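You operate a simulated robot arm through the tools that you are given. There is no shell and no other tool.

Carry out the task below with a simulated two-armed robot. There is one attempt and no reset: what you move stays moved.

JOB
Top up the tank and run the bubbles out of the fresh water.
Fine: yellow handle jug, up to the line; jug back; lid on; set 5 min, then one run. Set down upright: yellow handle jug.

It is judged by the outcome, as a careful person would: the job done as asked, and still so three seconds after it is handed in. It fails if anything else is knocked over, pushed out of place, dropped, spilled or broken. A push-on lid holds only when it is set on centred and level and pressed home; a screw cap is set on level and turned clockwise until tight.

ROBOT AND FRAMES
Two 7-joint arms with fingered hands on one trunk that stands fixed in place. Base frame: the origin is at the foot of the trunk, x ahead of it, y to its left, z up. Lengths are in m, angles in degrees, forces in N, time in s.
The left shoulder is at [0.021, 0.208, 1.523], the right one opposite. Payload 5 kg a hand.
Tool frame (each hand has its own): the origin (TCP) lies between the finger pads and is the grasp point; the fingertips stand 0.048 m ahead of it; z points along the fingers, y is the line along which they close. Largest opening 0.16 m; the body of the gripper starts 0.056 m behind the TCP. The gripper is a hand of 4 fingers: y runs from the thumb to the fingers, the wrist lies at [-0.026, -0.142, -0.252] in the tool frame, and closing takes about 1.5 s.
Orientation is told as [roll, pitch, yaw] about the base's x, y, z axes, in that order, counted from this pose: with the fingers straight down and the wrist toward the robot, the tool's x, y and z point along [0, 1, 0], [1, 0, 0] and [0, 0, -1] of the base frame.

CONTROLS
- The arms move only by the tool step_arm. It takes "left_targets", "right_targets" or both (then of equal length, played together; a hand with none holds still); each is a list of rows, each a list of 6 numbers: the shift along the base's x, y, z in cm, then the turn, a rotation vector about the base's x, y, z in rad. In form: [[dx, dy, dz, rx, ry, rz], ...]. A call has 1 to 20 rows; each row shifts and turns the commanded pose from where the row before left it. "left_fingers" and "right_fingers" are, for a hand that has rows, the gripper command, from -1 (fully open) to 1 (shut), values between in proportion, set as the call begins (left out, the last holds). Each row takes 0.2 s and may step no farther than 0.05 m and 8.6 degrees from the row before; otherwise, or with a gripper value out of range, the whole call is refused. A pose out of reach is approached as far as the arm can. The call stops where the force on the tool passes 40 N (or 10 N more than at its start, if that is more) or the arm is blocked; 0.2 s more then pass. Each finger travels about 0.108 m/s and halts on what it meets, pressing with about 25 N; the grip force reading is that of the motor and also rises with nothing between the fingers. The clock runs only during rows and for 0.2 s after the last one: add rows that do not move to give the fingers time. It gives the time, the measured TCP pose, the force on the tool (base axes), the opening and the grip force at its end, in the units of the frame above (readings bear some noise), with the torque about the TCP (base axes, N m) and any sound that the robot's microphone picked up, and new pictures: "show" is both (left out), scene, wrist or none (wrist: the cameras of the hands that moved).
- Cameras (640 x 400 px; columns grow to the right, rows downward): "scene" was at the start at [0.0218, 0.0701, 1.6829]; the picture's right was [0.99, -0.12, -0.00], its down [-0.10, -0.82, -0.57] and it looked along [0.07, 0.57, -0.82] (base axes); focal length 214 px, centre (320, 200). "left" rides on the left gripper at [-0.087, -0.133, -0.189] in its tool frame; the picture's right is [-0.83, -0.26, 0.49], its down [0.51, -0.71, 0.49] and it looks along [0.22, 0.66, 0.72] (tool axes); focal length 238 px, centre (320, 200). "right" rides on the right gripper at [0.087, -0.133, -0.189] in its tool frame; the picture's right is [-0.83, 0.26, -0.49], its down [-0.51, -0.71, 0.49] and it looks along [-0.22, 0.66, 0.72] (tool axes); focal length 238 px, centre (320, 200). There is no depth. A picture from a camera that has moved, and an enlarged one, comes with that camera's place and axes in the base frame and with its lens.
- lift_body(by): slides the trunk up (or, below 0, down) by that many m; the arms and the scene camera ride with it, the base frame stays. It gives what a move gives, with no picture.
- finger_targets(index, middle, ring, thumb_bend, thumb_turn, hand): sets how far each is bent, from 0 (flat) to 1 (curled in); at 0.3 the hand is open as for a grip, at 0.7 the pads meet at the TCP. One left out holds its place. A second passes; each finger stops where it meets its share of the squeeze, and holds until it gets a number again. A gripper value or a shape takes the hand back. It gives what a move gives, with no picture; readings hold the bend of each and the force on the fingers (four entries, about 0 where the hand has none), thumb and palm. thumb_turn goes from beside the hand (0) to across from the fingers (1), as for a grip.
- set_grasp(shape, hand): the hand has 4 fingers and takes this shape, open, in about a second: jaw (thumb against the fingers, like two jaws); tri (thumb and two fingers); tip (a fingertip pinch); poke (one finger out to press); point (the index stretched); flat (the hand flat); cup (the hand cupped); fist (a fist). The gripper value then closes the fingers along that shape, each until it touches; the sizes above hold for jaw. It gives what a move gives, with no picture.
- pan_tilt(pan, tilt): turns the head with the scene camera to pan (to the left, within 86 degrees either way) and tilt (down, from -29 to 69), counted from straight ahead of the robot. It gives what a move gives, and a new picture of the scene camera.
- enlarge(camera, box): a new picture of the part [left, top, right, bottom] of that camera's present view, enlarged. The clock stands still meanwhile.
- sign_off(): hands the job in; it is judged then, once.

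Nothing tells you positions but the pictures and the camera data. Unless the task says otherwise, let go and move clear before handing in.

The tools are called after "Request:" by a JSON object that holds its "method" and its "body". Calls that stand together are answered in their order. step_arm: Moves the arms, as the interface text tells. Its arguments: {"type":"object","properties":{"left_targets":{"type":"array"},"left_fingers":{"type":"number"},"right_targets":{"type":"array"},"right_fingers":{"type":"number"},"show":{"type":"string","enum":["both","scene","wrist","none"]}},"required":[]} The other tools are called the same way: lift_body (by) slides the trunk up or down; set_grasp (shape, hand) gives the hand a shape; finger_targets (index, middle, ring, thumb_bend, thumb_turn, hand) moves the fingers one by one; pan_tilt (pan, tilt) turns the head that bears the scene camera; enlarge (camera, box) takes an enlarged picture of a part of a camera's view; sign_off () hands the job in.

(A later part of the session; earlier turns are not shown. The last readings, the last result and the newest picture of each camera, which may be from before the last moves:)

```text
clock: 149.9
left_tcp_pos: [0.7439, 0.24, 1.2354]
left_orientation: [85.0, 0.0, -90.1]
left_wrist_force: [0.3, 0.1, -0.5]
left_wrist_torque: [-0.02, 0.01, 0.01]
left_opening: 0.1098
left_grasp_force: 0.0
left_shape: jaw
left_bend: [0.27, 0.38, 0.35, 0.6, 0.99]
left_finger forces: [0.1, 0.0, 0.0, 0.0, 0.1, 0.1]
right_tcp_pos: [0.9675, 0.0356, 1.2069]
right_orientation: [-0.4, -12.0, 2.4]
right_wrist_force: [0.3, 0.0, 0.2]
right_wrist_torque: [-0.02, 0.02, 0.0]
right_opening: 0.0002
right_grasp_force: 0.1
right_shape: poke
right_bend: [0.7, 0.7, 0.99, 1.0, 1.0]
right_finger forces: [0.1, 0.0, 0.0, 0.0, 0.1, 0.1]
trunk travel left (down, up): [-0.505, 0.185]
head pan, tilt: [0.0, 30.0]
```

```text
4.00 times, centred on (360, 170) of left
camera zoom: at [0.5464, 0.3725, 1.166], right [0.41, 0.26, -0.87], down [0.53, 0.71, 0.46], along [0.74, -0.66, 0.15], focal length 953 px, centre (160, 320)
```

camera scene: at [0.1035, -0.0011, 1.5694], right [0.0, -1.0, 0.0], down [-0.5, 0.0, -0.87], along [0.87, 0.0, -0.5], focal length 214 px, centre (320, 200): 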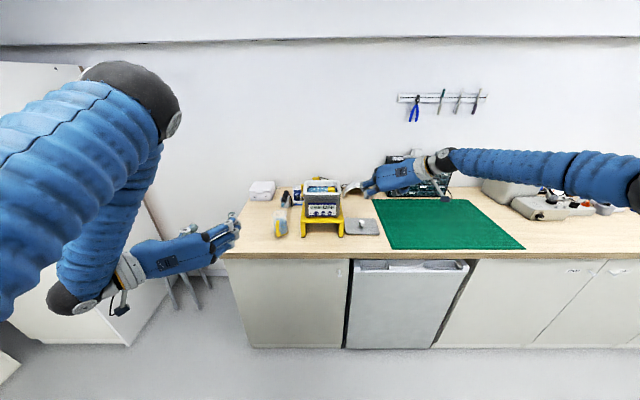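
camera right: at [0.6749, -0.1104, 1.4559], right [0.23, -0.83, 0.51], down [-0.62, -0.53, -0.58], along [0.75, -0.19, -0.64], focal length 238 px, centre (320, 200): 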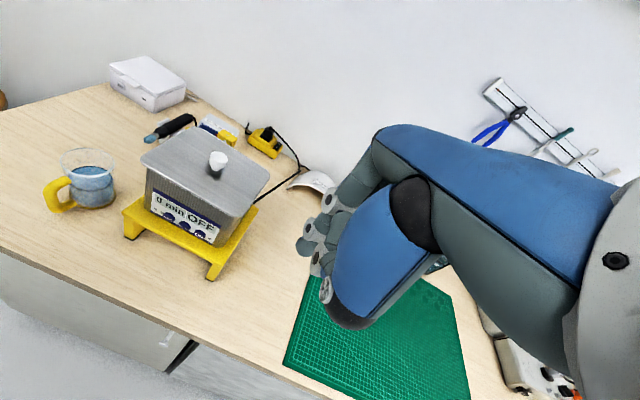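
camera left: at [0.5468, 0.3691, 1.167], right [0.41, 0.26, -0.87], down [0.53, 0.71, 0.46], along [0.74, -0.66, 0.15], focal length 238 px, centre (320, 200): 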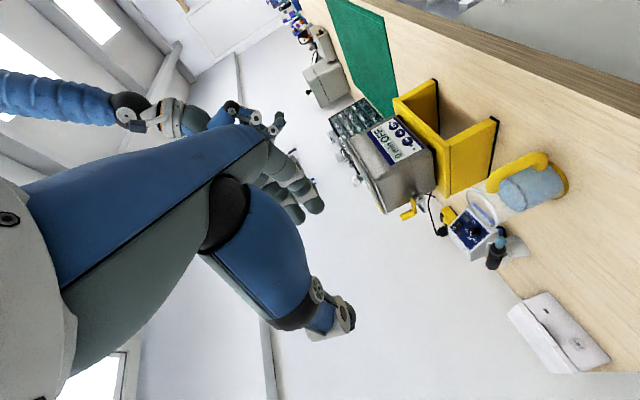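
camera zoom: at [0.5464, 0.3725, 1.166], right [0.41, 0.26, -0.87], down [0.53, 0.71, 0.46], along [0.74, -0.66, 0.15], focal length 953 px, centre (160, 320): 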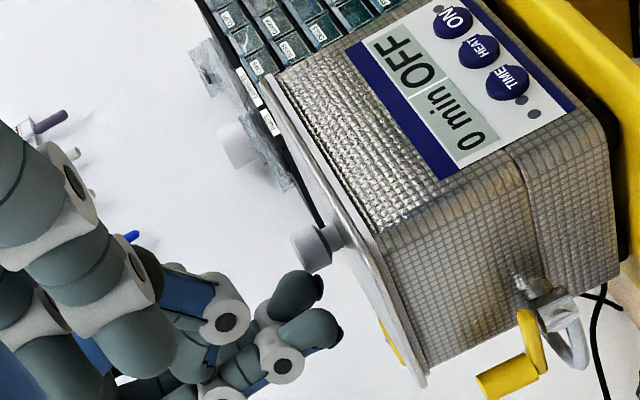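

Request:
{"method": "step_arm", "body": {"right_targets": [[0, -0.2, 0, 0, 0, 0], [0, -0.2, 0, 0, 0, 0], [0, -0.15, 0, 0, 0, 0], [0, -0.15, 0, 0, 0, 0], [0, 0, 0, 0, 0, 0]], "show": "none"}}

Request:
{"method": "enlarge", "body": {"camera": "scene", "box": [300, 185, 350, 225]}}

```text
clock: 151.1
left_tcp_pos: [0.7434, 0.2392, 1.2349]
left_orientation: [85.0, 0.0, -90.0]
left_wrist_force: [0.4, -0.1, 0.2]
left_wrist_torque: [0.0, 0.02, -0.01]
left_opening: 0.11
left_grasp_force: 0.1
left_shape: jaw
left_bend: [0.27, 0.38, 0.35, 0.6, 0.99]
left_finger forces: [0.0, 0.0, 0.0, 0.0, 0.0, 0.1]
right_tcp_pos: [0.9679, 0.0296, 1.2076]
right_orientation: [-0.4, -12.2, 2.4]
right_wrist_force: [-0.8, 0.1, -0.2]
right_wrist_torque: [0.02, -0.03, 0.03]
right_opening: 0.0002
right_grasp_force: 0.1
right_shape: poke
right_bend: [0.7, 0.7, 0.99, 1.0, 1.0]
right_finger forces: [0.0, 0.0, 0.0, 0.0, 0.0, 0.0]
trunk travel left (down, up): [-0.505, 0.185]
head pan, tilt: [0.0, 30.0]
```

```text
10.00 times, centred on (325, 205) of scene
camera zoom: at [0.1039, -0.001, 1.6993], right [0.0, -1.0, 0.0], down [-0.5, 0.0, -0.87], along [0.87, 0.0, -0.5], focal length 2145 px, centre (270, 150)
```

zoom: 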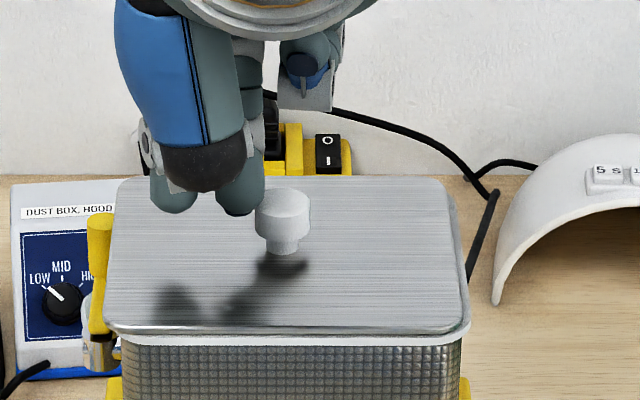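

Request:
{"method": "step_arm", "body": {"right_targets": [[-0.2, -0.15, 0, 0, 0, 0], [-0.2, -0.15, 0, 0, 0, 0], [0, -0.15, 0, 0, 0, 0], [0, 0, 0, 0, 0, 0]], "show": "none"}}

Request:
{"method": "enlarge", "body": {"camera": "scene", "box": [300, 185, 350, 225]}}

```text
clock: 152.1
left_tcp_pos: [0.7442, 0.2398, 1.2348]
left_orientation: [85.0, 0.0, -90.0]
left_wrist_force: [0.1, 0.3, -0.1]
left_wrist_torque: [0.01, 0.01, -0.02]
left_opening: 0.1101
left_grasp_force: 0.0
left_shape: jaw
left_bend: [0.27, 0.38, 0.35, 0.6, 0.99]
left_finger forces: [0.0, 0.0, 0.0, 0.1, 0.0, 0.1]
right_tcp_pos: [0.9633, 0.0262, 1.2076]
right_orientation: [-0.4, -12.0, 2.4]
right_wrist_force: [-0.4, 0.1, 0.6]
right_wrist_torque: [0.03, -0.01, 0.01]
right_opening: 0.0
right_grasp_force: 0.2
right_shape: poke
right_bend: [0.7, 0.7, 0.99, 1.0, 1.0]
right_finger forces: [0.0, 0.6, 0.1, 0.0, 0.0, 0.0]
trunk travel left (down, up): [-0.505, 0.185]
head pan, tilt: [0.0, 30.0]
```

```text
10.00 times, centred on (325, 205) of scene
camera zoom: at [0.1039, -0.0009, 1.6993], right [0.0, -1.0, 0.0], down [-0.5, 0.0, -0.87], along [0.87, 0.0, -0.5], focal length 2145 px, centre (270, 150)
```

zoom: 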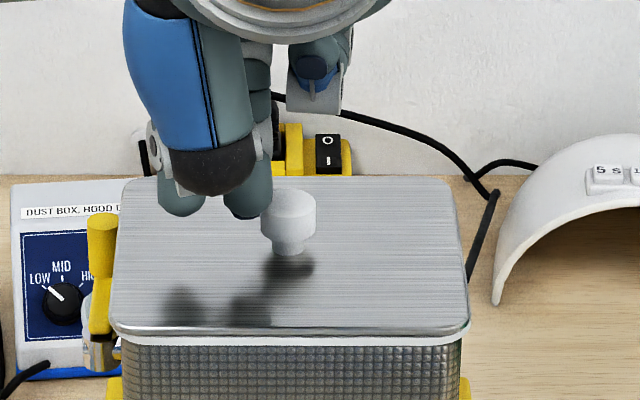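

The lid has moved back and now lines up with the rim on both sides. I'll lift off and give one last straight press on top of the knob.

Request:
{"method": "step_arm", "body": {"right_targets": [[0, 0.6, 0, 0, 0, 0], [0, 0.3, 2, 0, 0, 0], [0, 0, 2.5, 0, 0, 0], [0.3, -1.5, 0, 0, 0, 0], [0.2, -1.4, 0, 0, 0, 0], [0, 0, -1, 0, 0, 0], [0, 0, -0.8, 0, 0, 0], [0, 0, -0.3, 0, 0, 0], [0, 0, 0, 0, 0, 0]], "show": "none"}}

Request:
{"method": "enlarge", "body": {"camera": "scene", "box": [300, 185, 350, 225]}}

Request:
{"method": "enlarge", "body": {"camera": "left", "box": [320, 120, 400, 220]}}

```text
clock: 154.1
left_tcp_pos: [0.7445, 0.2402, 1.2357]
left_orientation: [84.9, -0.1, -90.0]
left_wrist_force: [0.3, -0.4, 0.1]
left_wrist_torque: [0.01, -0.02, -0.02]
left_opening: 0.1098
left_grasp_force: 0.0
left_shape: jaw
left_bend: [0.27, 0.38, 0.35, 0.6, 0.99]
left_finger forces: [0.1, 0.1, 0.0, 0.0, 0.0, 0.1]
right_tcp_pos: [0.9695, 0.0041, 1.2312]
right_orientation: [-0.5, -12.1, 2.4]
right_wrist_force: [-0.2, -1.0, 0.5]
right_wrist_torque: [-0.01, 0.0, 0.0]
right_opening: 0.0001
right_grasp_force: 0.0
right_shape: poke
right_bend: [0.7, 0.7, 0.99, 1.0, 1.0]
right_finger forces: [0.1, 0.0, 0.0, 0.0, 0.0, 0.1]
trunk travel left (down, up): [-0.505, 0.185]
head pan, tilt: [0.0, 30.0]
```

```text
10.00 times, centred on (325, 205) of scene
camera zoom: at [0.1042, -0.0009, 1.6993], right [0.0, -1.0, 0.0], down [-0.5, 0.0, -0.87], along [0.87, 0.0, -0.5], focal length 2145 px, centre (270, 150)
```

zoom: 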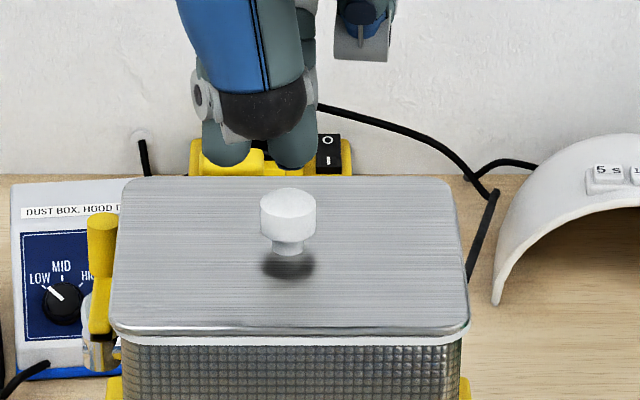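

```text
4.00 times, centred on (360, 170) of left
camera zoom: at [0.5467, 0.3726, 1.1658], right [0.41, 0.26, -0.87], down [0.53, 0.71, 0.46], along [0.74, -0.66, 0.15], focal length 953 px, centre (160, 320)
```

zoom: 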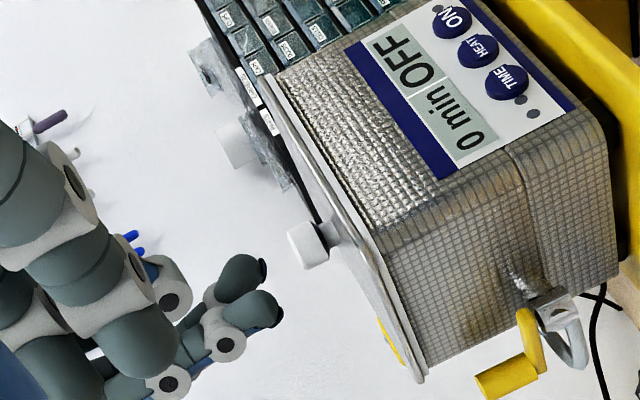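

Request:
{"method": "step_arm", "body": {"right_targets": [[0, 0, -0.3, 0, 0, 0], [0, 0, -0.3, 0, 0, 0], [0, 0, -0.2, 0, 0, 0], [0, 0, -0.2, 0, 0, 0], [0, 0, 0, 0, 0, 0]], "show": "none"}}

Request:
{"method": "enlarge", "body": {"camera": "scene", "box": [300, 185, 350, 225]}}

```text
clock: 155.3
left_tcp_pos: [0.7431, 0.2379, 1.2359]
left_orientation: [84.9, 0.0, -90.0]
left_wrist_force: [0.5, 0.0, 0.5]
left_wrist_torque: [-0.01, 0.0, -0.01]
left_opening: 0.1097
left_grasp_force: 0.1
left_shape: jaw
left_bend: [0.27, 0.38, 0.35, 0.6, 0.99]
left_finger forces: [0.0, 0.0, 0.0, 0.1, 0.0, 0.0]
right_tcp_pos: [0.9691, 0.0049, 1.2223]
right_orientation: [-0.2, -12.2, 2.4]
right_wrist_force: [0.4, -0.1, 1.3]
right_wrist_torque: [0.01, 0.02, -0.04]
right_opening: 0.0
right_grasp_force: 0.0
right_shape: poke
right_bend: [0.7, 0.7, 0.99, 1.0, 1.0]
right_finger forces: [0.0, 0.0, 0.0, 0.0, 0.0, 0.1]
trunk travel left (down, up): [-0.505, 0.185]
head pan, tilt: [0.0, 30.0]
```

```text
10.00 times, centred on (325, 205) of scene
camera zoom: at [0.1038, -0.0011, 1.6993], right [0.0, -1.0, 0.0], down [-0.5, 0.0, -0.87], along [0.87, 0.0, -0.5], focal length 2145 px, centre (270, 150)
```

zoom: 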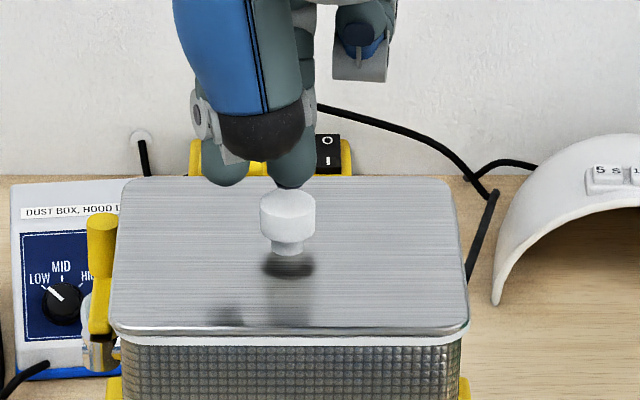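

Request:
{"method": "step_arm", "body": {"right_targets": [[-0.2, 0, -0.2, 0, 0, 0], [0, 0, -0.2, 0, 0, 0], [0, 0, -0.2, 0, 0, 0], [0, 0, -0.15, 0, 0, 0], [0, 0, 0, 0, 0, 0]], "show": "none"}}

Request:
{"method": "enlarge", "body": {"camera": "scene", "box": [300, 185, 350, 225]}}

```text
clock: 156.5
left_tcp_pos: [0.7436, 0.2394, 1.2354]
left_orientation: [85.1, 0.0, -90.0]
left_wrist_force: [0.0, 0.5, 0.3]
left_wrist_torque: [0.02, -0.02, 0.01]
left_opening: 0.1102
left_grasp_force: 0.1
left_shape: jaw
left_bend: [0.27, 0.38, 0.35, 0.6, 0.99]
left_finger forces: [0.0, 0.0, 0.0, 0.0, 0.0, 0.1]
right_tcp_pos: [0.9674, 0.0056, 1.2133]
right_orientation: [-0.3, -12.1, 2.5]
right_wrist_force: [0.4, 0.0, 1.4]
right_wrist_torque: [0.0, -0.01, 0.04]
right_opening: 0.0
right_grasp_force: 0.0
right_shape: poke
right_bend: [0.7, 0.7, 0.99, 1.0, 1.0]
right_finger forces: [0.0, 0.1, 0.0, 0.0, 0.0, 0.1]
trunk travel left (down, up): [-0.505, 0.185]
head pan, tilt: [0.0, 30.0]
```

```text
10.00 times, centred on (325, 205) of scene
camera zoom: at [0.1039, -0.0011, 1.6993], right [0.0, -1.0, 0.0], down [-0.5, 0.0, -0.87], along [0.87, 0.0, -0.5], focal length 2145 px, centre (270, 150)
```

zoom: 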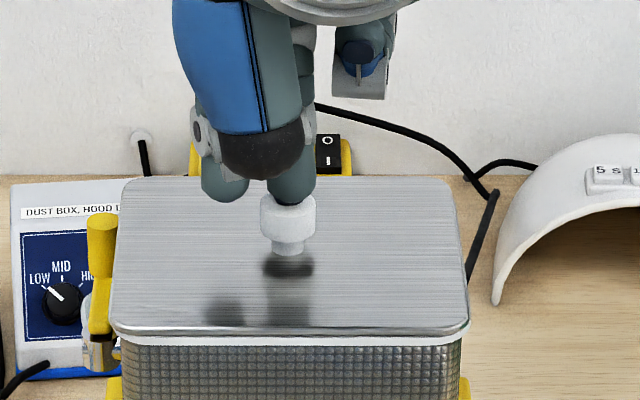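

Request:
{"method": "step_arm", "body": {"right_targets": [[0, 0, -0.2, 0, 0, 0], [0, 0, -0.2, 0, 0, 0], [0, 0, 0, 0, 0, 0]], "show": "none"}}

Request:
{"method": "enlarge", "body": {"camera": "left", "box": [320, 120, 400, 220]}}

```text
clock: 157.3
left_tcp_pos: [0.7437, 0.2381, 1.2354]
left_orientation: [85.0, 0.1, -90.0]
left_wrist_force: [0.1, -0.6, 0.1]
left_wrist_torque: [0.0, 0.06, 0.0]
left_opening: 0.1099
left_grasp_force: 0.1
left_shape: jaw
left_bend: [0.27, 0.38, 0.35, 0.6, 0.99]
left_finger forces: [0.1, 0.0, 0.1, 0.1, 0.0, 0.0]
right_tcp_pos: [0.9672, 0.0053, 1.2122]
right_orientation: [-0.4, -12.4, 2.3]
right_wrist_force: [1.5, -0.5, 9.3]
right_wrist_torque: [-0.14, -0.14, 0.0]
right_opening: 0.0003
right_grasp_force: 0.0
right_shape: poke
right_bend: [0.7, 0.7, 0.99, 1.0, 1.0]
right_finger forces: [0.0, 8.2, 0.0, 0.0, 0.1, 0.0]
trunk travel left (down, up): [-0.505, 0.185]
head pan, tilt: [0.0, 30.0]
```

```text
4.00 times, centred on (360, 170) of left
camera zoom: at [0.546, 0.3724, 1.1663], right [0.41, 0.26, -0.87], down [0.53, 0.71, 0.46], along [0.74, -0.66, 0.15], focal length 953 px, centre (160, 320)
```

zoom: 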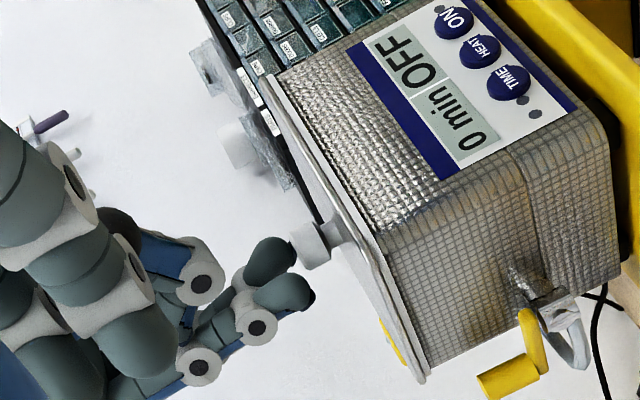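

The fingertip is on top of the knob at 9 N with very little side force. Pressing on to about 30 N, then releasing.

Request:
{"method": "step_arm", "body": {"right_targets": [[0, 0, -0.2, 0, 0, 0], [0, 0, -0.15, 0, 0, 0], [0, 0, 0, 0, 0, 0], [0, 0, 0, 0, 0, 0]], "show": "none"}}

Request:
{"method": "step_arm", "body": {"right_targets": [[0, 0, 0.4, 0, 0, 0], [0, 0, 1, 0, 0, 0], [0, 0, 3, 0, 0, 0], [-2, -2, 2, 0, 0, 0], [-3, -3, 0, 0, 0, 0], [-3, -3, 0, 0, 0, 0], [-3, -3, 0, 0, 0, 0], [0, 0, 0, 0, 0, 0]], "show": "none"}}

Request:
{"method": "enlarge", "body": {"camera": "scene", "box": [300, 185, 350, 225]}}

Request:
{"method": "enlarge", "body": {"camera": "left", "box": [320, 120, 400, 220]}}

Request:
{"method": "enlarge", "body": {"camera": "right", "box": [60, 80, 300, 260]}}

```text
clock: 158.3
left_tcp_pos: [0.742, 0.2405, 1.2373]
left_orientation: [85.1, 0.1, -90.0]
left_wrist_force: [0.1, -0.6, 0.1]
left_wrist_torque: [0.03, 0.02, 0.04]
left_opening: 0.11
left_grasp_force: 0.1
left_shape: jaw
left_bend: [0.27, 0.38, 0.35, 0.6, 0.99]
left_finger forces: [0.0, 0.0, 0.0, 0.0, 0.0, 0.0]
right_tcp_pos: [0.9665, 0.0063, 1.2121]
right_orientation: [-0.3, -12.5, 2.5]
right_wrist_force: [4.3, -0.6, 28.5]
right_wrist_torque: [-0.46, -0.42, 0.09]
right_opening: 0.0002
right_grasp_force: 0.0
right_shape: poke
right_bend: [0.7, 0.7, 0.99, 1.0, 1.0]
right_finger forces: [0.0, 27.6, 0.1, 0.0, 0.1, 0.0]
trunk travel left (down, up): [-0.505, 0.185]
head pan, tilt: [0.0, 30.0]
```

```text
clock: 160.1
left_tcp_pos: [0.744, 0.24, 1.2353]
left_orientation: [84.9, 0.1, -90.0]
left_wrist_force: [0.6, 0.8, 0.0]
left_wrist_torque: [-0.04, -0.02, -0.04]
left_opening: 0.1098
left_grasp_force: 0.0
left_shape: jaw
left_bend: [0.27, 0.38, 0.35, 0.6, 0.99]
left_finger forces: [0.0, 0.1, 0.0, 0.0, 0.1, 0.0]
right_tcp_pos: [0.8578, -0.1016, 1.2693]
right_orientation: [-0.4, -12.1, 2.4]
right_wrist_force: [0.6, 0.8, -1.2]
right_wrist_torque: [-0.02, 0.04, -0.02]
right_opening: 0.0
right_grasp_force: 0.0
right_shape: poke
right_bend: [0.7, 0.7, 0.99, 1.0, 1.0]
right_finger forces: [0.0, 0.1, 0.0, 0.0, 0.0, 0.1]
trunk travel left (down, up): [-0.505, 0.185]
head pan, tilt: [0.0, 30.0]
```

```text
10.00 times, centred on (325, 205) of scene
camera zoom: at [0.1051, 0.0001, 1.6992], right [0.0, -1.0, 0.0], down [-0.5, 0.0, -0.87], along [0.87, 0.0, -0.5], focal length 2145 px, centre (270, 150)
```

zoom: 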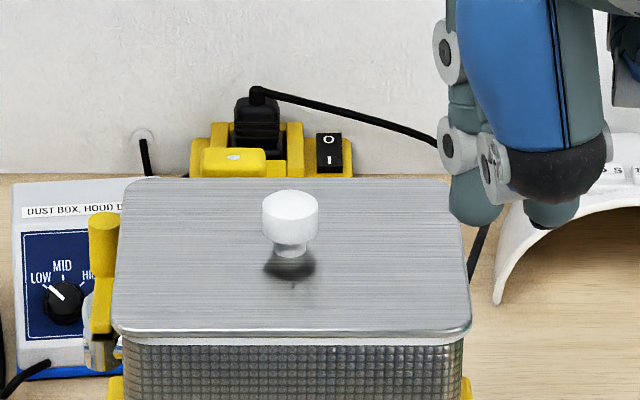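

```text
4.00 times, centred on (360, 170) of left
camera zoom: at [0.5472, 0.3734, 1.1652], right [0.41, 0.26, -0.87], down [0.53, 0.71, 0.46], along [0.74, -0.66, 0.15], focal length 953 px, centre (160, 320)
```

zoom: 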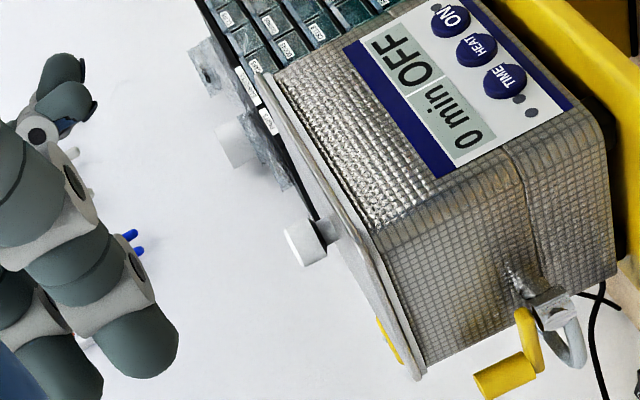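

```text
2.22 times, centred on (180, 170) of right
camera zoom: at [0.6828, -0.0193, 1.4253], right [0.18, -0.82, 0.54], down [-0.57, -0.53, -0.62], along [0.8, -0.19, -0.57], focal length 530 px, centre (631, 267)
```

zoom: 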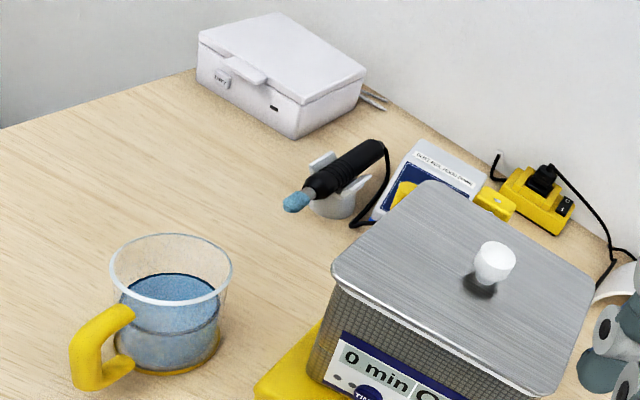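

The lid is flush, level and centred. Next are the buttons: TIME, HEAT and ON triangulate to about x = 0.912, z = 1.033, at y = +0.015, -0.015 and -0.045. I'll back the hands off, turn the right hand to point forwards, and leave only the index finger out.

Request:
{"method": "step_arm", "body": {"right_targets": [[-3, -1, 0, 0, 0, 0], [-3, -1, 0, 0, 0, 0], [-3, -1, 0, 0, 0, 0], [-3, -1, 0, 0, 0, 0], [0, 0, 0, -0.0714, -0.0515, 0.0972], [0, 0, 0, -0.0714, -0.0515, 0.0972], [0, 0, 0, -0.0714, -0.0515, 0.0972], [0, 0, 0, -0.0714, -0.0515, 0.0972], [0, 0, 0, -0.0714, -0.0515, 0.0972], [0, 0, 0, -0.0714, -0.0515, 0.0972], [0, 0, 0, -0.0714, -0.0515, 0.0972], [0, 0, 0, -0.0714, -0.0515, 0.0972], [0, 0, 0, -0.0714, -0.0515, 0.0972], [0, 0, 0, -0.0714, -0.0515, 0.0972], [0, 0, 0, -0.0714, -0.0515, 0.0972], [0, 0, 0, -0.0714, -0.0515, 0.0972], [0, 0, 0, -0.0714, -0.0515, 0.0972], [0, 0, 0, 0, 0, 0]], "left_targets": [[-2.5, 2.5, 0.8, 0, 0, 0], [-2.5, 2.5, 0.8, 0, 0, 0], [-2.5, 2.5, 0.8, 0, 0, 0], [-2.5, 2.5, 0.8, 0, 0, 0], [0, 0, 0, 0, 0, 0], [0, 0, 0, 0, 0, 0], [0, 0, 0, 0, 0, 0], [0, 0, 0, 0, 0, 0], [0, 0, 0, 0, 0, 0], [0, 0, 0, 0, 0, 0], [0, 0, 0, 0, 0, 0], [0, 0, 0, 0, 0, 0], [0, 0, 0, 0, 0, 0], [0, 0, 0, 0, 0, 0], [0, 0, 0, 0, 0, 0], [0, 0, 0, 0, 0, 0], [0, 0, 0, 0, 0, 0], [0, 0, 0, 0, 0, 0]], "show": "none"}}

Request:
{"method": "finger_targets", "body": {"hand": "right", "index": 0.62, "middle": 1.0, "ring": 1.0, "thumb_bend": 1.0}}

Request:
{"method": "enlarge", "body": {"camera": "scene", "box": [280, 160, 440, 270]}}

Request:
{"method": "enlarge", "body": {"camera": "right", "box": [0, 0, 640, 400]}}

```text
clock: 163.9
left_tcp_pos: [0.644, 0.3383, 1.267]
left_orientation: [85.0, 0.1, -90.0]
left_wrist_force: [-0.5, 0.3, 0.4]
left_wrist_torque: [-0.02, -0.04, 0.01]
left_opening: 0.1099
left_grasp_force: 0.1
left_shape: jaw
left_bend: [0.27, 0.38, 0.35, 0.6, 0.99]
left_finger forces: [0.0, 0.0, 0.0, 0.0, 0.1, 0.0]
right_tcp_pos: [0.7376, -0.1449, 1.2705]
right_orientation: [-60.4, 0.1, 90.0]
right_wrist_force: [0.2, 0.1, 0.6]
right_wrist_torque: [-0.01, 0.01, 0.0]
right_opening: 0.0
right_grasp_force: 0.1
right_shape: poke
right_bend: [0.7, 0.7, 0.99, 1.0, 1.0]
right_finger forces: [0.1, 0.0, 0.1, 0.0, 0.0, 0.0]
trunk travel left (down, up): [-0.505, 0.185]
head pan, tilt: [0.0, 30.0]
```

```text
clock: 164.9
left_tcp_pos: [0.6449, 0.3384, 1.2671]
left_orientation: [85.1, -0.1, -90.0]
left_wrist_force: [0.3, 0.5, -0.1]
left_wrist_torque: [0.01, 0.0, -0.01]
left_opening: 0.1099
left_grasp_force: 0.1
left_shape: jaw
left_bend: [0.27, 0.38, 0.35, 0.6, 0.99]
left_finger forces: [0.2, 0.0, 0.0, 0.1, 0.0, 0.1]
right_tcp_pos: [0.7371, -0.1438, 1.2716]
right_orientation: [-60.3, 0.1, 90.0]
right_wrist_force: [-0.1, 0.1, 0.1]
right_wrist_torque: [-0.01, 0.03, -0.04]
right_opening: 0.0498
right_grasp_force: 0.0
right_shape: fingers
right_bend: [0.26, 0.91, 1.0, 1.0, 1.0]
right_finger forces: [0.0, 0.0, 0.0, 0.1, 0.0, 0.0]
trunk travel left (down, up): [-0.505, 0.185]
head pan, tilt: [0.0, 30.0]
```

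```text
3.64 times, centred on (360, 215) of scene
camera zoom: at [0.1037, -0.0011, 1.6993], right [0.0, -1.0, 0.0], down [-0.5, 0.0, -0.87], along [0.87, 0.0, -0.5], focal length 780 px, centre (174, 146)
```

zoom: 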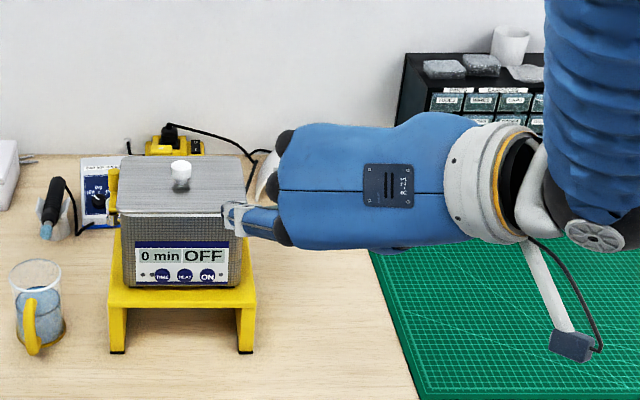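

```text
1.00 times, centred on (320, 200) of right (not enlarged: the box is as wide or as high as the picture)
camera zoom: at [0.5286, -0.2771, 1.2884], right [-0.01, 0.26, 0.97], down [0.68, -0.71, 0.2], along [0.74, 0.66, -0.17], focal length 238 px, centre (320, 200)
```

zoom: 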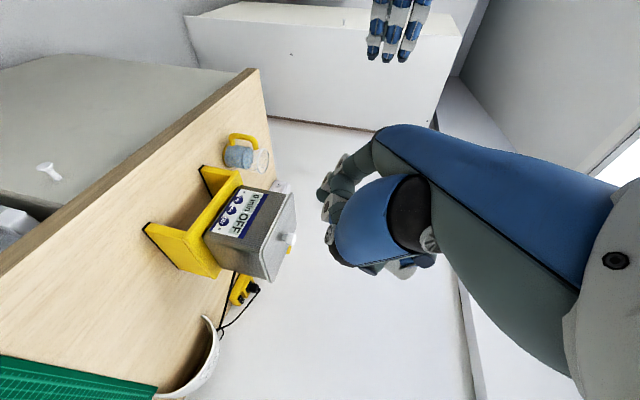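

The folded thumb is holding the index away. I'll try the ready-made "point" shape and see where the index tip ends up.

Request:
{"method": "set_grasp", "body": {"hand": "right", "shape": "point"}}

Request:
{"method": "enlarge", "body": {"camera": "scene", "box": [300, 170, 420, 250]}}

Request:
{"method": "enlarge", "body": {"camera": "right", "box": [160, 80, 480, 300]}}

Request:
{"method": "enlarge", "body": {"camera": "left", "box": [0, 0, 640, 400]}}

```text
clock: 165.8
left_tcp_pos: [0.644, 0.3394, 1.2667]
left_orientation: [84.9, -0.1, -90.0]
left_wrist_force: [-0.1, -0.8, 0.2]
left_wrist_torque: [0.04, -0.04, -0.01]
left_opening: 0.1101
left_grasp_force: 0.0
left_shape: jaw
left_bend: [0.27, 0.38, 0.35, 0.6, 0.99]
left_finger forces: [0.0, 0.0, 0.0, 0.0, 0.0, 0.1]
right_tcp_pos: [0.7375, -0.1452, 1.2716]
right_orientation: [-60.3, 0.0, 90.0]
right_wrist_force: [0.1, 0.2, -0.7]
right_wrist_torque: [0.0, 0.03, 0.0]
right_opening: 0.1536
right_grasp_force: 0.1
right_shape: point
right_bend: [0.19, 1.0, 1.0, 1.0, 0.87]
right_finger forces: [0.0, 0.0, 0.0, 0.0, 0.0, 0.0]
trunk travel left (down, up): [-0.505, 0.185]
head pan, tilt: [0.0, 30.0]
```

```text
5.00 times, centred on (360, 210) of scene
camera zoom: at [0.1038, -0.0011, 1.6993], right [0.0, -1.0, 0.0], down [-0.5, 0.0, -0.87], along [0.87, 0.0, -0.5], focal length 1072 px, centre (120, 150)
```

zoom: 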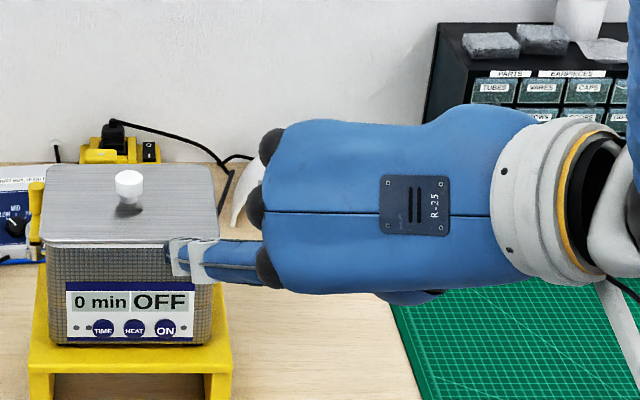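

```text
1.82 times, centred on (320, 190) of right
camera zoom: at [0.5286, -0.2771, 1.2884], right [-0.01, 0.26, 0.97], down [0.68, -0.71, 0.2], along [0.74, 0.66, -0.17], focal length 433 px, centre (320, 218)
```

zoom: 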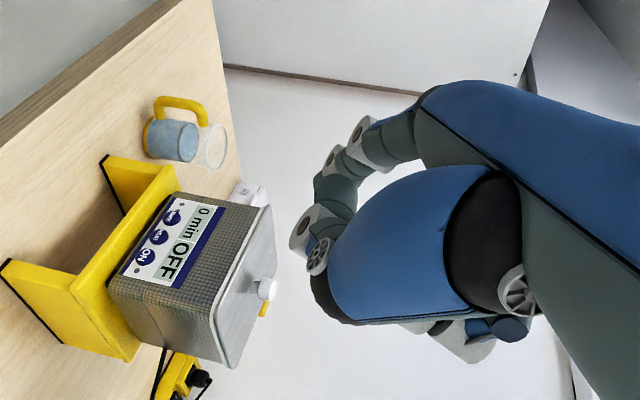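

```text
1.00 times, centred on (320, 200) of left (not enlarged: the box is as wide or as high as the picture)
camera zoom: at [0.4472, 0.472, 1.1974], right [0.41, 0.26, -0.87], down [0.53, 0.71, 0.46], along [0.74, -0.66, 0.15], focal length 238 px, centre (320, 200)
```

zoom: 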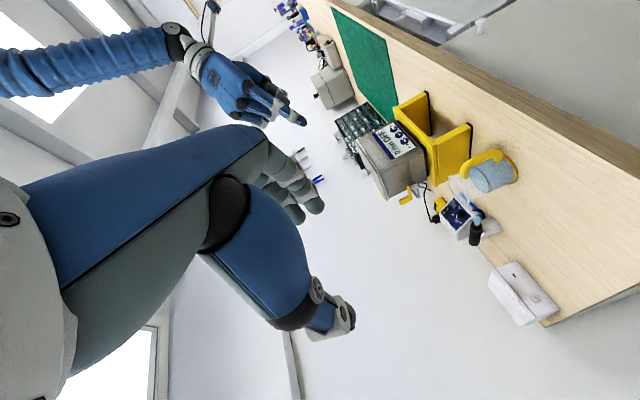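

In this shape the index stands alone and points forward-left, its tip roughly 10 cm ahead, 10 cm left of and 8 cm below the TCP. I'll bring the tip to a few centimetres in front of the panel, level with the buttons, and measure it precisely.

Request:
{"method": "step_arm", "body": {"right_targets": [[0, 0, -3.8, 0, 0, 0], [0, 0, -3.8, 0, 0, 0], [1.0, 2.0, -3.8, 0, 0, 0], [1.0, 2.0, -3.6, 0, 0, 0], [1.0, 1.8, 0, 0, 0, 0], [0, 0, 0, 0, 0, 0]], "show": "none"}}

Request:
{"method": "enlarge", "body": {"camera": "scene", "box": [290, 190, 370, 260]}}

Request:
{"method": "enlarge", "body": {"camera": "right", "box": [160, 80, 400, 260]}}

Request:
{"method": "enlarge", "body": {"camera": "left", "box": [320, 80, 480, 200]}}

```text
clock: 167.2
left_tcp_pos: [0.6451, 0.3385, 1.2667]
left_orientation: [84.9, 0.0, -90.1]
left_wrist_force: [0.4, 0.5, -0.2]
left_wrist_torque: [0.03, -0.03, 0.01]
left_opening: 0.11
left_grasp_force: 0.0
left_shape: jaw
left_bend: [0.27, 0.38, 0.35, 0.6, 0.99]
left_finger forces: [0.0, 0.0, 0.0, 0.0, 0.0, 0.0]
right_tcp_pos: [0.7666, -0.0866, 1.1208]
right_orientation: [-60.3, 0.0, 89.9]
right_wrist_force: [0.2, -0.5, -0.8]
right_wrist_torque: [0.01, -0.01, 0.02]
right_opening: 0.0001
right_grasp_force: 0.0
right_shape: point
right_bend: [0.19, 1.0, 1.0, 1.0, 0.87]
right_finger forces: [0.1, 0.0, 0.0, 0.0, 0.0, 0.0]
trunk travel left (down, up): [-0.505, 0.185]
head pan, tilt: [0.0, 30.0]
```

```text
5.71 times, centred on (330, 225) of scene
camera zoom: at [0.1042, -0.0017, 1.6993], right [0.0, -1.0, 0.0], down [-0.5, 0.0, -0.87], along [0.87, 0.0, -0.5], focal length 1226 px, centre (263, 57)
```

zoom: 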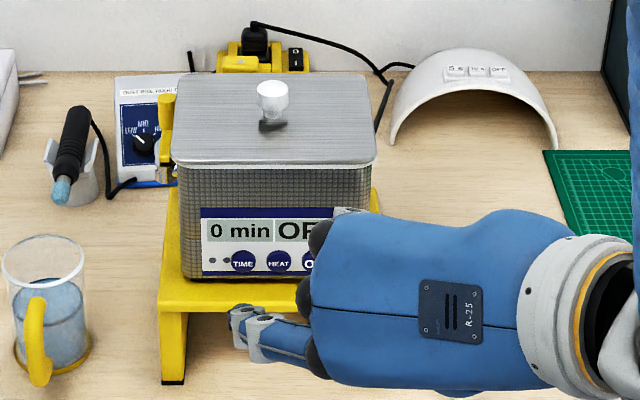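

```text
2.22 times, centred on (280, 170) of right
camera zoom: at [0.5581, -0.2196, 1.1381], right [-0.01, 0.26, 0.97], down [0.68, -0.71, 0.2], along [0.74, 0.66, -0.17], focal length 530 px, centre (409, 267)
```

zoom: 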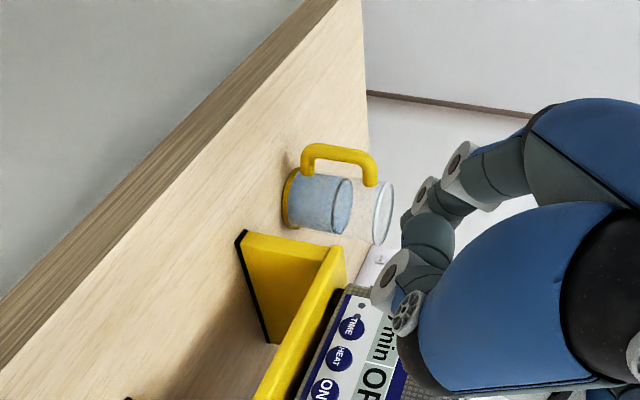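

```text
3.33 times, centred on (400, 140) of left
camera zoom: at [0.4475, 0.4716, 1.1975], right [0.41, 0.26, -0.87], down [0.53, 0.71, 0.46], along [0.74, -0.66, 0.15], focal length 794 px, centre (53, 400)
```

zoom: 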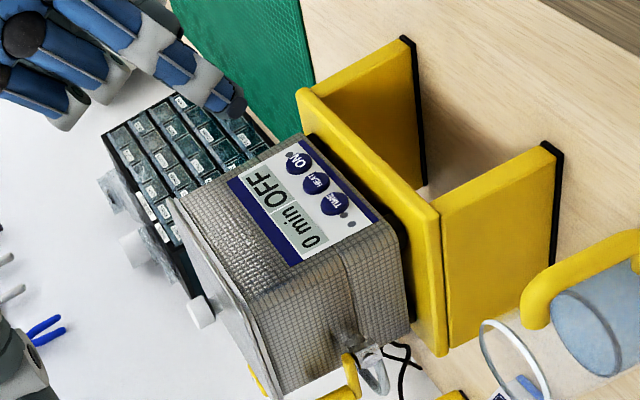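

The index in this shape reaches sideways rather than straight ahead. The poke shape is better here: at this 30° pitch its middle fingertip leads by itself, about 1.5 cm ahead of the index and higher. I'll go back a little, set poke, and measure the leading tip.

Request:
{"method": "step_arm", "body": {"right_targets": [[-2, 0, 0, 0, 0, 0], [0, 0, 0, 0, 0, 0]], "show": "none"}}

Request:
{"method": "set_grasp", "body": {"hand": "right", "shape": "poke"}}

Request:
{"method": "step_arm", "body": {"right_targets": [[1, 2.5, -1.5, 0, 0, 0], [2, 3.0, -2.0, 0, 0, 0], [2, 3.0, -2, 0, 0, 0], [2, 0.5, -1, 0, 0, 0], [0, 0, 0, 0, 0, 0]], "show": "none"}}

Request:
{"method": "enlarge", "body": {"camera": "scene", "box": [290, 190, 370, 260]}}

Request:
{"method": "enlarge", "body": {"camera": "left", "box": [320, 80, 480, 200]}}

Request:
{"method": "enlarge", "body": {"camera": "right", "box": [160, 80, 400, 260]}}

```text
clock: 167.8
left_tcp_pos: [0.6453, 0.3385, 1.2677]
left_orientation: [85.0, 0.1, -90.1]
left_wrist_force: [1.2, 0.6, -0.9]
left_wrist_torque: [-0.01, 0.02, -0.03]
left_opening: 0.1101
left_grasp_force: 0.1
left_shape: jaw
left_bend: [0.27, 0.38, 0.35, 0.6, 0.99]
left_finger forces: [0.0, 0.0, 0.1, 0.0, 0.0, 0.0]
right_tcp_pos: [0.7471, -0.0865, 1.1201]
right_orientation: [-60.3, 0.0, 90.0]
right_wrist_force: [1.8, 0.1, 0.2]
right_wrist_torque: [0.02, -0.03, 0.06]
right_opening: 0.0
right_grasp_force: 0.2
right_shape: point
right_bend: [0.19, 1.0, 1.0, 1.0, 0.87]
right_finger forces: [0.2, 0.0, 0.0, 0.1, 0.0, 0.0]
trunk travel left (down, up): [-0.505, 0.185]
head pan, tilt: [0.0, 30.0]
```

```text
clock: 168.7
left_tcp_pos: [0.6436, 0.3396, 1.2667]
left_orientation: [85.0, -0.1, -90.0]
left_wrist_force: [-0.3, 0.1, -0.6]
left_wrist_torque: [-0.01, -0.02, -0.02]
left_opening: 0.1096
left_grasp_force: 0.2
left_shape: jaw
left_bend: [0.27, 0.38, 0.35, 0.6, 0.99]
left_finger forces: [0.0, 0.1, 0.0, 0.0, 0.0, 0.1]
right_tcp_pos: [0.7459, -0.0864, 1.1213]
right_orientation: [-60.4, 0.0, 90.0]
right_wrist_force: [-0.5, -0.2, -0.2]
right_wrist_torque: [0.02, -0.01, 0.01]
right_opening: 0.0
right_grasp_force: 0.2
right_shape: poke
right_bend: [0.7, 0.7, 0.99, 1.0, 1.0]
right_finger forces: [0.1, 0.1, 0.1, 0.0, 0.1, 0.1]
trunk travel left (down, up): [-0.505, 0.185]
head pan, tilt: [0.0, 30.0]
```

```text
clock: 169.9
left_tcp_pos: [0.644, 0.3396, 1.267]
left_orientation: [85.0, 0.0, -90.0]
left_wrist_force: [0.0, -0.1, 0.7]
left_wrist_torque: [0.0, 0.04, -0.02]
left_opening: 0.1096
left_grasp_force: 0.1
left_shape: jaw
left_bend: [0.27, 0.38, 0.35, 0.6, 0.99]
left_finger forces: [0.1, 0.0, 0.1, 0.0, 0.0, 0.0]
right_tcp_pos: [0.8161, 0.0031, 1.0547]
right_orientation: [-60.3, 0.0, 90.1]
right_wrist_force: [0.0, 0.6, 0.4]
right_wrist_torque: [-0.01, 0.0, -0.04]
right_opening: 0.0
right_grasp_force: 0.1
right_shape: poke
right_bend: [0.7, 0.7, 0.99, 1.0, 1.0]
right_finger forces: [0.0, 0.0, 0.0, 0.0, 0.0, 0.0]
trunk travel left (down, up): [-0.505, 0.185]
head pan, tilt: [0.0, 30.0]
```

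```text
5.71 times, centred on (330, 225) of scene
camera zoom: at [0.1029, -0.0008, 1.6994], right [0.0, -1.0, 0.0], down [-0.5, 0.0, -0.87], along [0.87, 0.0, -0.5], focal length 1226 px, centre (263, 57)
```

zoom: 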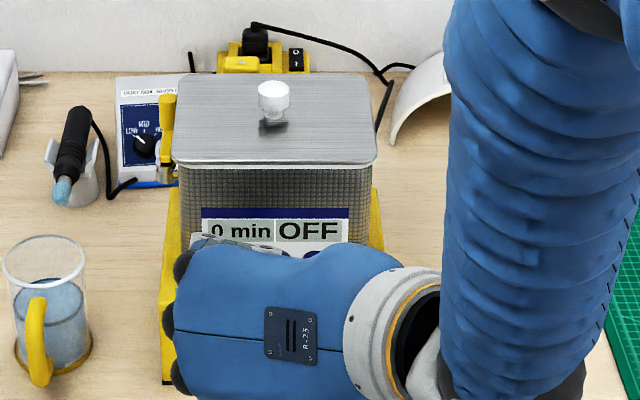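

```text
3.33 times, centred on (400, 140) of left
camera zoom: at [0.4466, 0.4722, 1.1976], right [0.41, 0.26, -0.87], down [0.53, 0.71, 0.46], along [0.74, -0.66, 0.15], focal length 794 px, centre (53, 400)
```

zoom: 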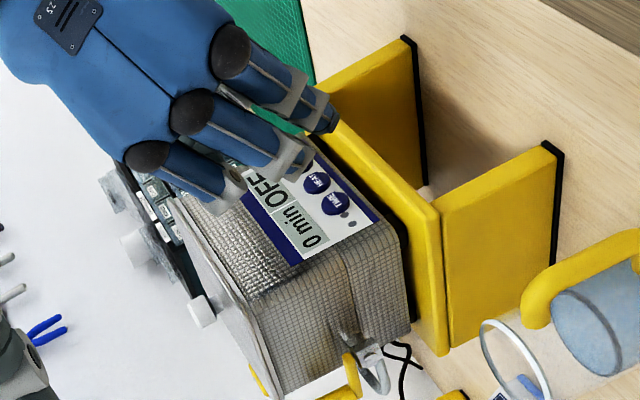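

```text
2.22 times, centred on (280, 170) of right
camera zoom: at [0.6081, -0.1289, 1.0734], right [-0.01, 0.26, 0.97], down [0.68, -0.71, 0.2], along [0.74, 0.66, -0.17], focal length 530 px, centre (409, 267)
```

zoom: 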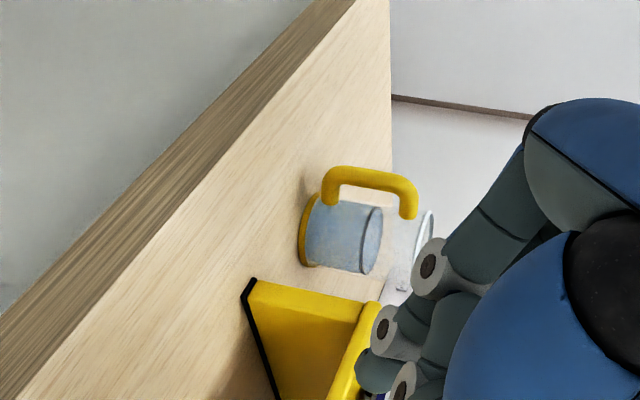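

The poke tips are measured, but at 30° the folded ring joint would come too close to the panel. Reducing the pitch to about 12° leaves the middle fingertip clearly in front (10 mm ahead of the index, 20 mm ahead of the ring), so I'll re-aim it at TIME.

Request:
{"method": "step_arm", "body": {"right_targets": [[-2.5, 0.4, 0, 0, 0, 0], [0, 0.5, -0.6, 0, -0.105, 0], [0, 0, -0.6, 0, -0.105, 0], [0, 0, -0.6, 0, -0.104, 0], [2, 0, 0, 0, 0, 0], [2, 0, 0, 0, 0, 0], [0, 0, 0, 0, 0, 0]], "show": "none"}}

Request:
{"method": "enlarge", "body": {"camera": "left", "box": [340, 90, 440, 170]}}

Request:
{"method": "enlarge", "body": {"camera": "right", "box": [120, 80, 400, 300]}}

Request:
{"method": "enlarge", "body": {"camera": "scene", "box": [290, 190, 370, 260]}}

```text
clock: 171.5
left_tcp_pos: [0.6445, 0.3397, 1.2668]
left_orientation: [85.0, 0.0, -90.1]
left_wrist_force: [-0.3, -0.2, -0.3]
left_wrist_torque: [-0.01, 0.01, 0.0]
left_opening: 0.11
left_grasp_force: 0.1
left_shape: jaw
left_bend: [0.27, 0.38, 0.35, 0.6, 0.99]
left_finger forces: [0.1, 0.0, 0.1, 0.0, 0.0, 0.0]
right_tcp_pos: [0.8317, 0.0128, 1.0379]
right_orientation: [-78.3, 0.0, 90.0]
right_wrist_force: [-0.5, 0.3, 0.6]
right_wrist_torque: [0.01, 0.05, 0.0]
right_opening: 0.0
right_grasp_force: 0.0
right_shape: poke
right_bend: [0.7, 0.7, 0.99, 1.0, 1.0]
right_finger forces: [0.0, 0.0, 0.1, 0.0, 0.1, 0.1]
trunk travel left (down, up): [-0.505, 0.185]
head pan, tilt: [0.0, 30.0]
```

```text
5.00 times, centred on (390, 130) of left
camera zoom: at [0.447, 0.4721, 1.1975], right [0.41, 0.26, -0.87], down [0.53, 0.71, 0.46], along [0.74, -0.66, 0.15], focal length 1192 px, centre (-30, 550)
```

zoom: 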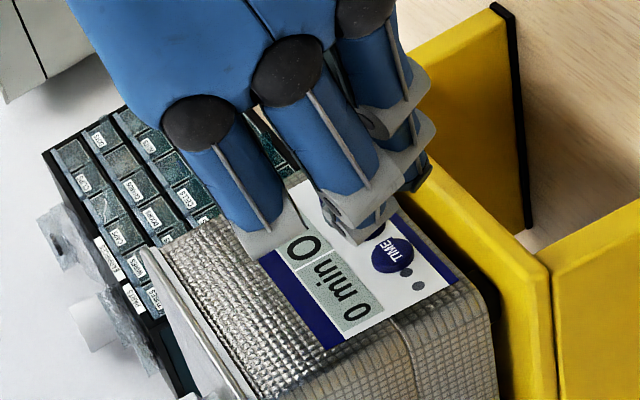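

```text
1.82 times, centred on (260, 190) of right
camera zoom: at [0.628, -0.1191, 0.9909], right [-0.31, 0.26, 0.92], down [0.58, -0.71, 0.4], along [0.75, 0.66, 0.07], focal length 433 px, centre (429, 218)
```

zoom: 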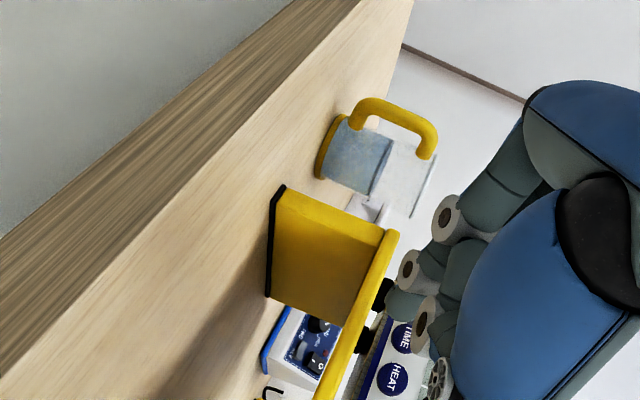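

```text
5.71 times, centred on (330, 225) of scene
camera zoom: at [0.1035, -0.0009, 1.6994], right [0.0, -1.0, 0.0], down [-0.5, 0.0, -0.87], along [0.87, 0.0, -0.5], focal length 1226 px, centre (263, 57)
```

zoom: 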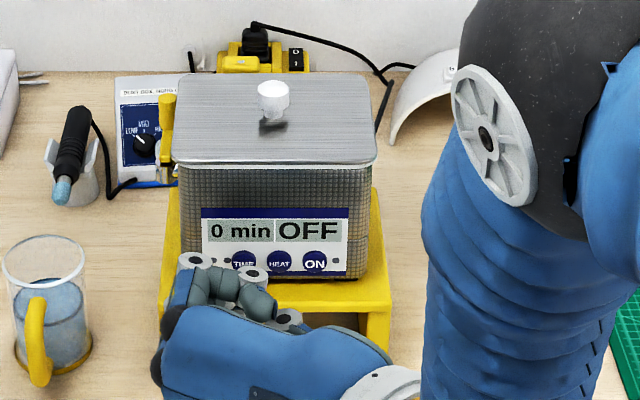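

The leading fingertip is in line with TIME, about 7 mm high. I'll lower it and approach in small steps, listening for a beep and watching the force.

Request:
{"method": "step_arm", "body": {"right_targets": [[0, 0.1, -0.7, 0, 0, 0], [0.5, 0, 0, 0, 0, 0], [0.5, 0, 0, 0, 0, 0], [0.4, 0, 0, 0, 0, 0], [0, 0, 0, 0, 0, 0]], "show": "none"}}

Request:
{"method": "enlarge", "body": {"camera": "left", "box": [350, 95, 430, 160]}}

Request:
{"method": "enlarge", "body": {"camera": "right", "box": [200, 160, 360, 280]}}

```text
clock: 172.7
left_tcp_pos: [0.6441, 0.3392, 1.2677]
left_orientation: [85.0, 0.0, -90.0]
left_wrist_force: [0.4, 0.7, -0.6]
left_wrist_torque: [0.01, -0.01, -0.01]
left_opening: 0.1098
left_grasp_force: 0.0
left_shape: jaw
left_bend: [0.27, 0.38, 0.35, 0.6, 0.99]
left_finger forces: [0.1, 0.0, 0.1, 0.0, 0.1, 0.0]
right_tcp_pos: [0.8468, 0.0139, 1.0312]
right_orientation: [-78.4, -0.1, 89.9]
right_wrist_force: [-0.1, -0.3, 0.2]
right_wrist_torque: [0.01, 0.03, -0.02]
right_opening: 0.0001
right_grasp_force: 0.1
right_shape: poke
right_bend: [0.7, 0.7, 0.99, 1.0, 1.0]
right_finger forces: [0.1, 0.0, 0.0, 0.1, 0.0, 0.0]
trunk travel left (down, up): [-0.505, 0.185]
head pan, tilt: [0.0, 30.0]
```

```text
6.15 times, centred on (390, 128) of left
camera zoom: at [0.4472, 0.472, 1.1974], right [0.41, 0.26, -0.87], down [0.53, 0.71, 0.46], along [0.74, -0.66, 0.15], focal length 1467 px, centre (-111, 646)
```

zoom: 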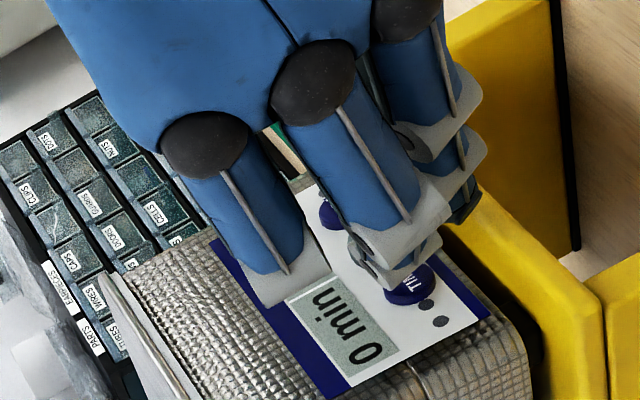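

```text
3.33 times, centred on (280, 220) of right
camera zoom: at [0.6425, -0.1183, 0.9832], right [-0.31, 0.26, 0.92], down [0.58, -0.71, 0.4], along [0.75, 0.66, 0.07], focal length 794 px, centre (453, 133)
```

zoom: 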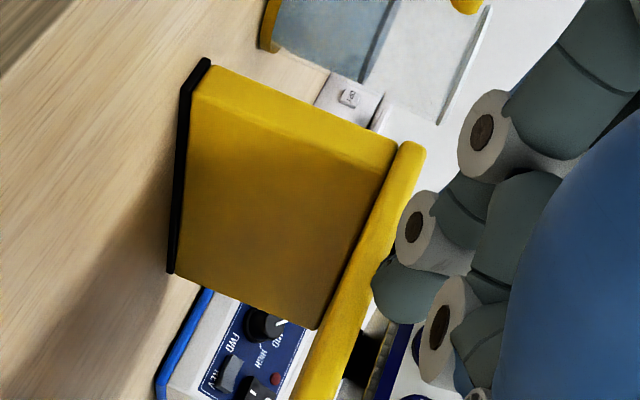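

Request:
{"method": "step_arm", "body": {"right_targets": [[0.3, 0, 0, 0, 0, 0], [0.3, 0, 0, 0, 0, 0], [0, 0, 0, 0, 0, 0]], "show": "none"}}

Request:
{"method": "enlarge", "body": {"camera": "left", "box": [350, 95, 430, 160]}}

Request:
{"method": "enlarge", "body": {"camera": "scene", "box": [300, 215, 350, 250]}}

```text
clock: 173.5
left_tcp_pos: [0.6439, 0.3394, 1.266]
left_orientation: [85.0, 0.0, -89.9]
left_wrist_force: [0.1, 0.0, 0.1]
left_wrist_torque: [-0.04, 0.01, 0.0]
left_opening: 0.1097
left_grasp_force: 0.0
left_shape: jaw
left_bend: [0.27, 0.38, 0.35, 0.6, 0.99]
left_finger forces: [0.0, 0.1, 0.0, 0.0, 0.0, 0.0]
right_tcp_pos: [0.8522, 0.0136, 1.0307]
right_orientation: [-78.3, 0.1, 90.0]
right_wrist_force: [-1.5, 0.5, 0.5]
right_wrist_torque: [0.02, -0.04, 0.05]
right_opening: 0.0001
right_grasp_force: 0.1
right_shape: poke
right_bend: [0.7, 0.7, 0.99, 1.0, 1.0]
right_finger forces: [1.0, 0.0, 0.1, 0.1, 0.1, 0.0]
trunk travel left (down, up): [-0.505, 0.185]
head pan, tilt: [0.0, 30.0]
```

```text
6.15 times, centred on (390, 128) of left
camera zoom: at [0.4472, 0.4721, 1.1974], right [0.41, 0.26, -0.87], down [0.53, 0.71, 0.46], along [0.74, -0.66, 0.15], focal length 1467 px, centre (-111, 646)
```

zoom: 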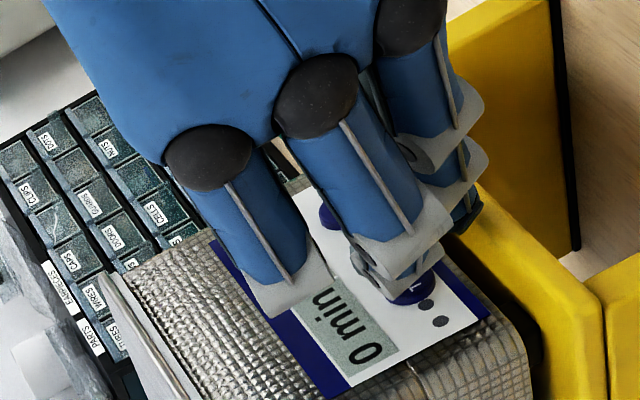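

```text
11.43 times, centred on (325, 232) of scene
camera zoom: at [0.1037, -0.001, 1.6993], right [0.0, -1.0, 0.0], down [-0.5, 0.0, -0.87], along [0.87, 0.0, -0.5], focal length 2451 px, centre (263, -171)
```

zoom: 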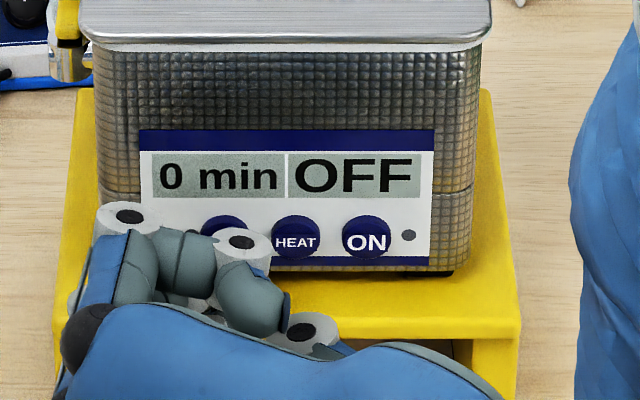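

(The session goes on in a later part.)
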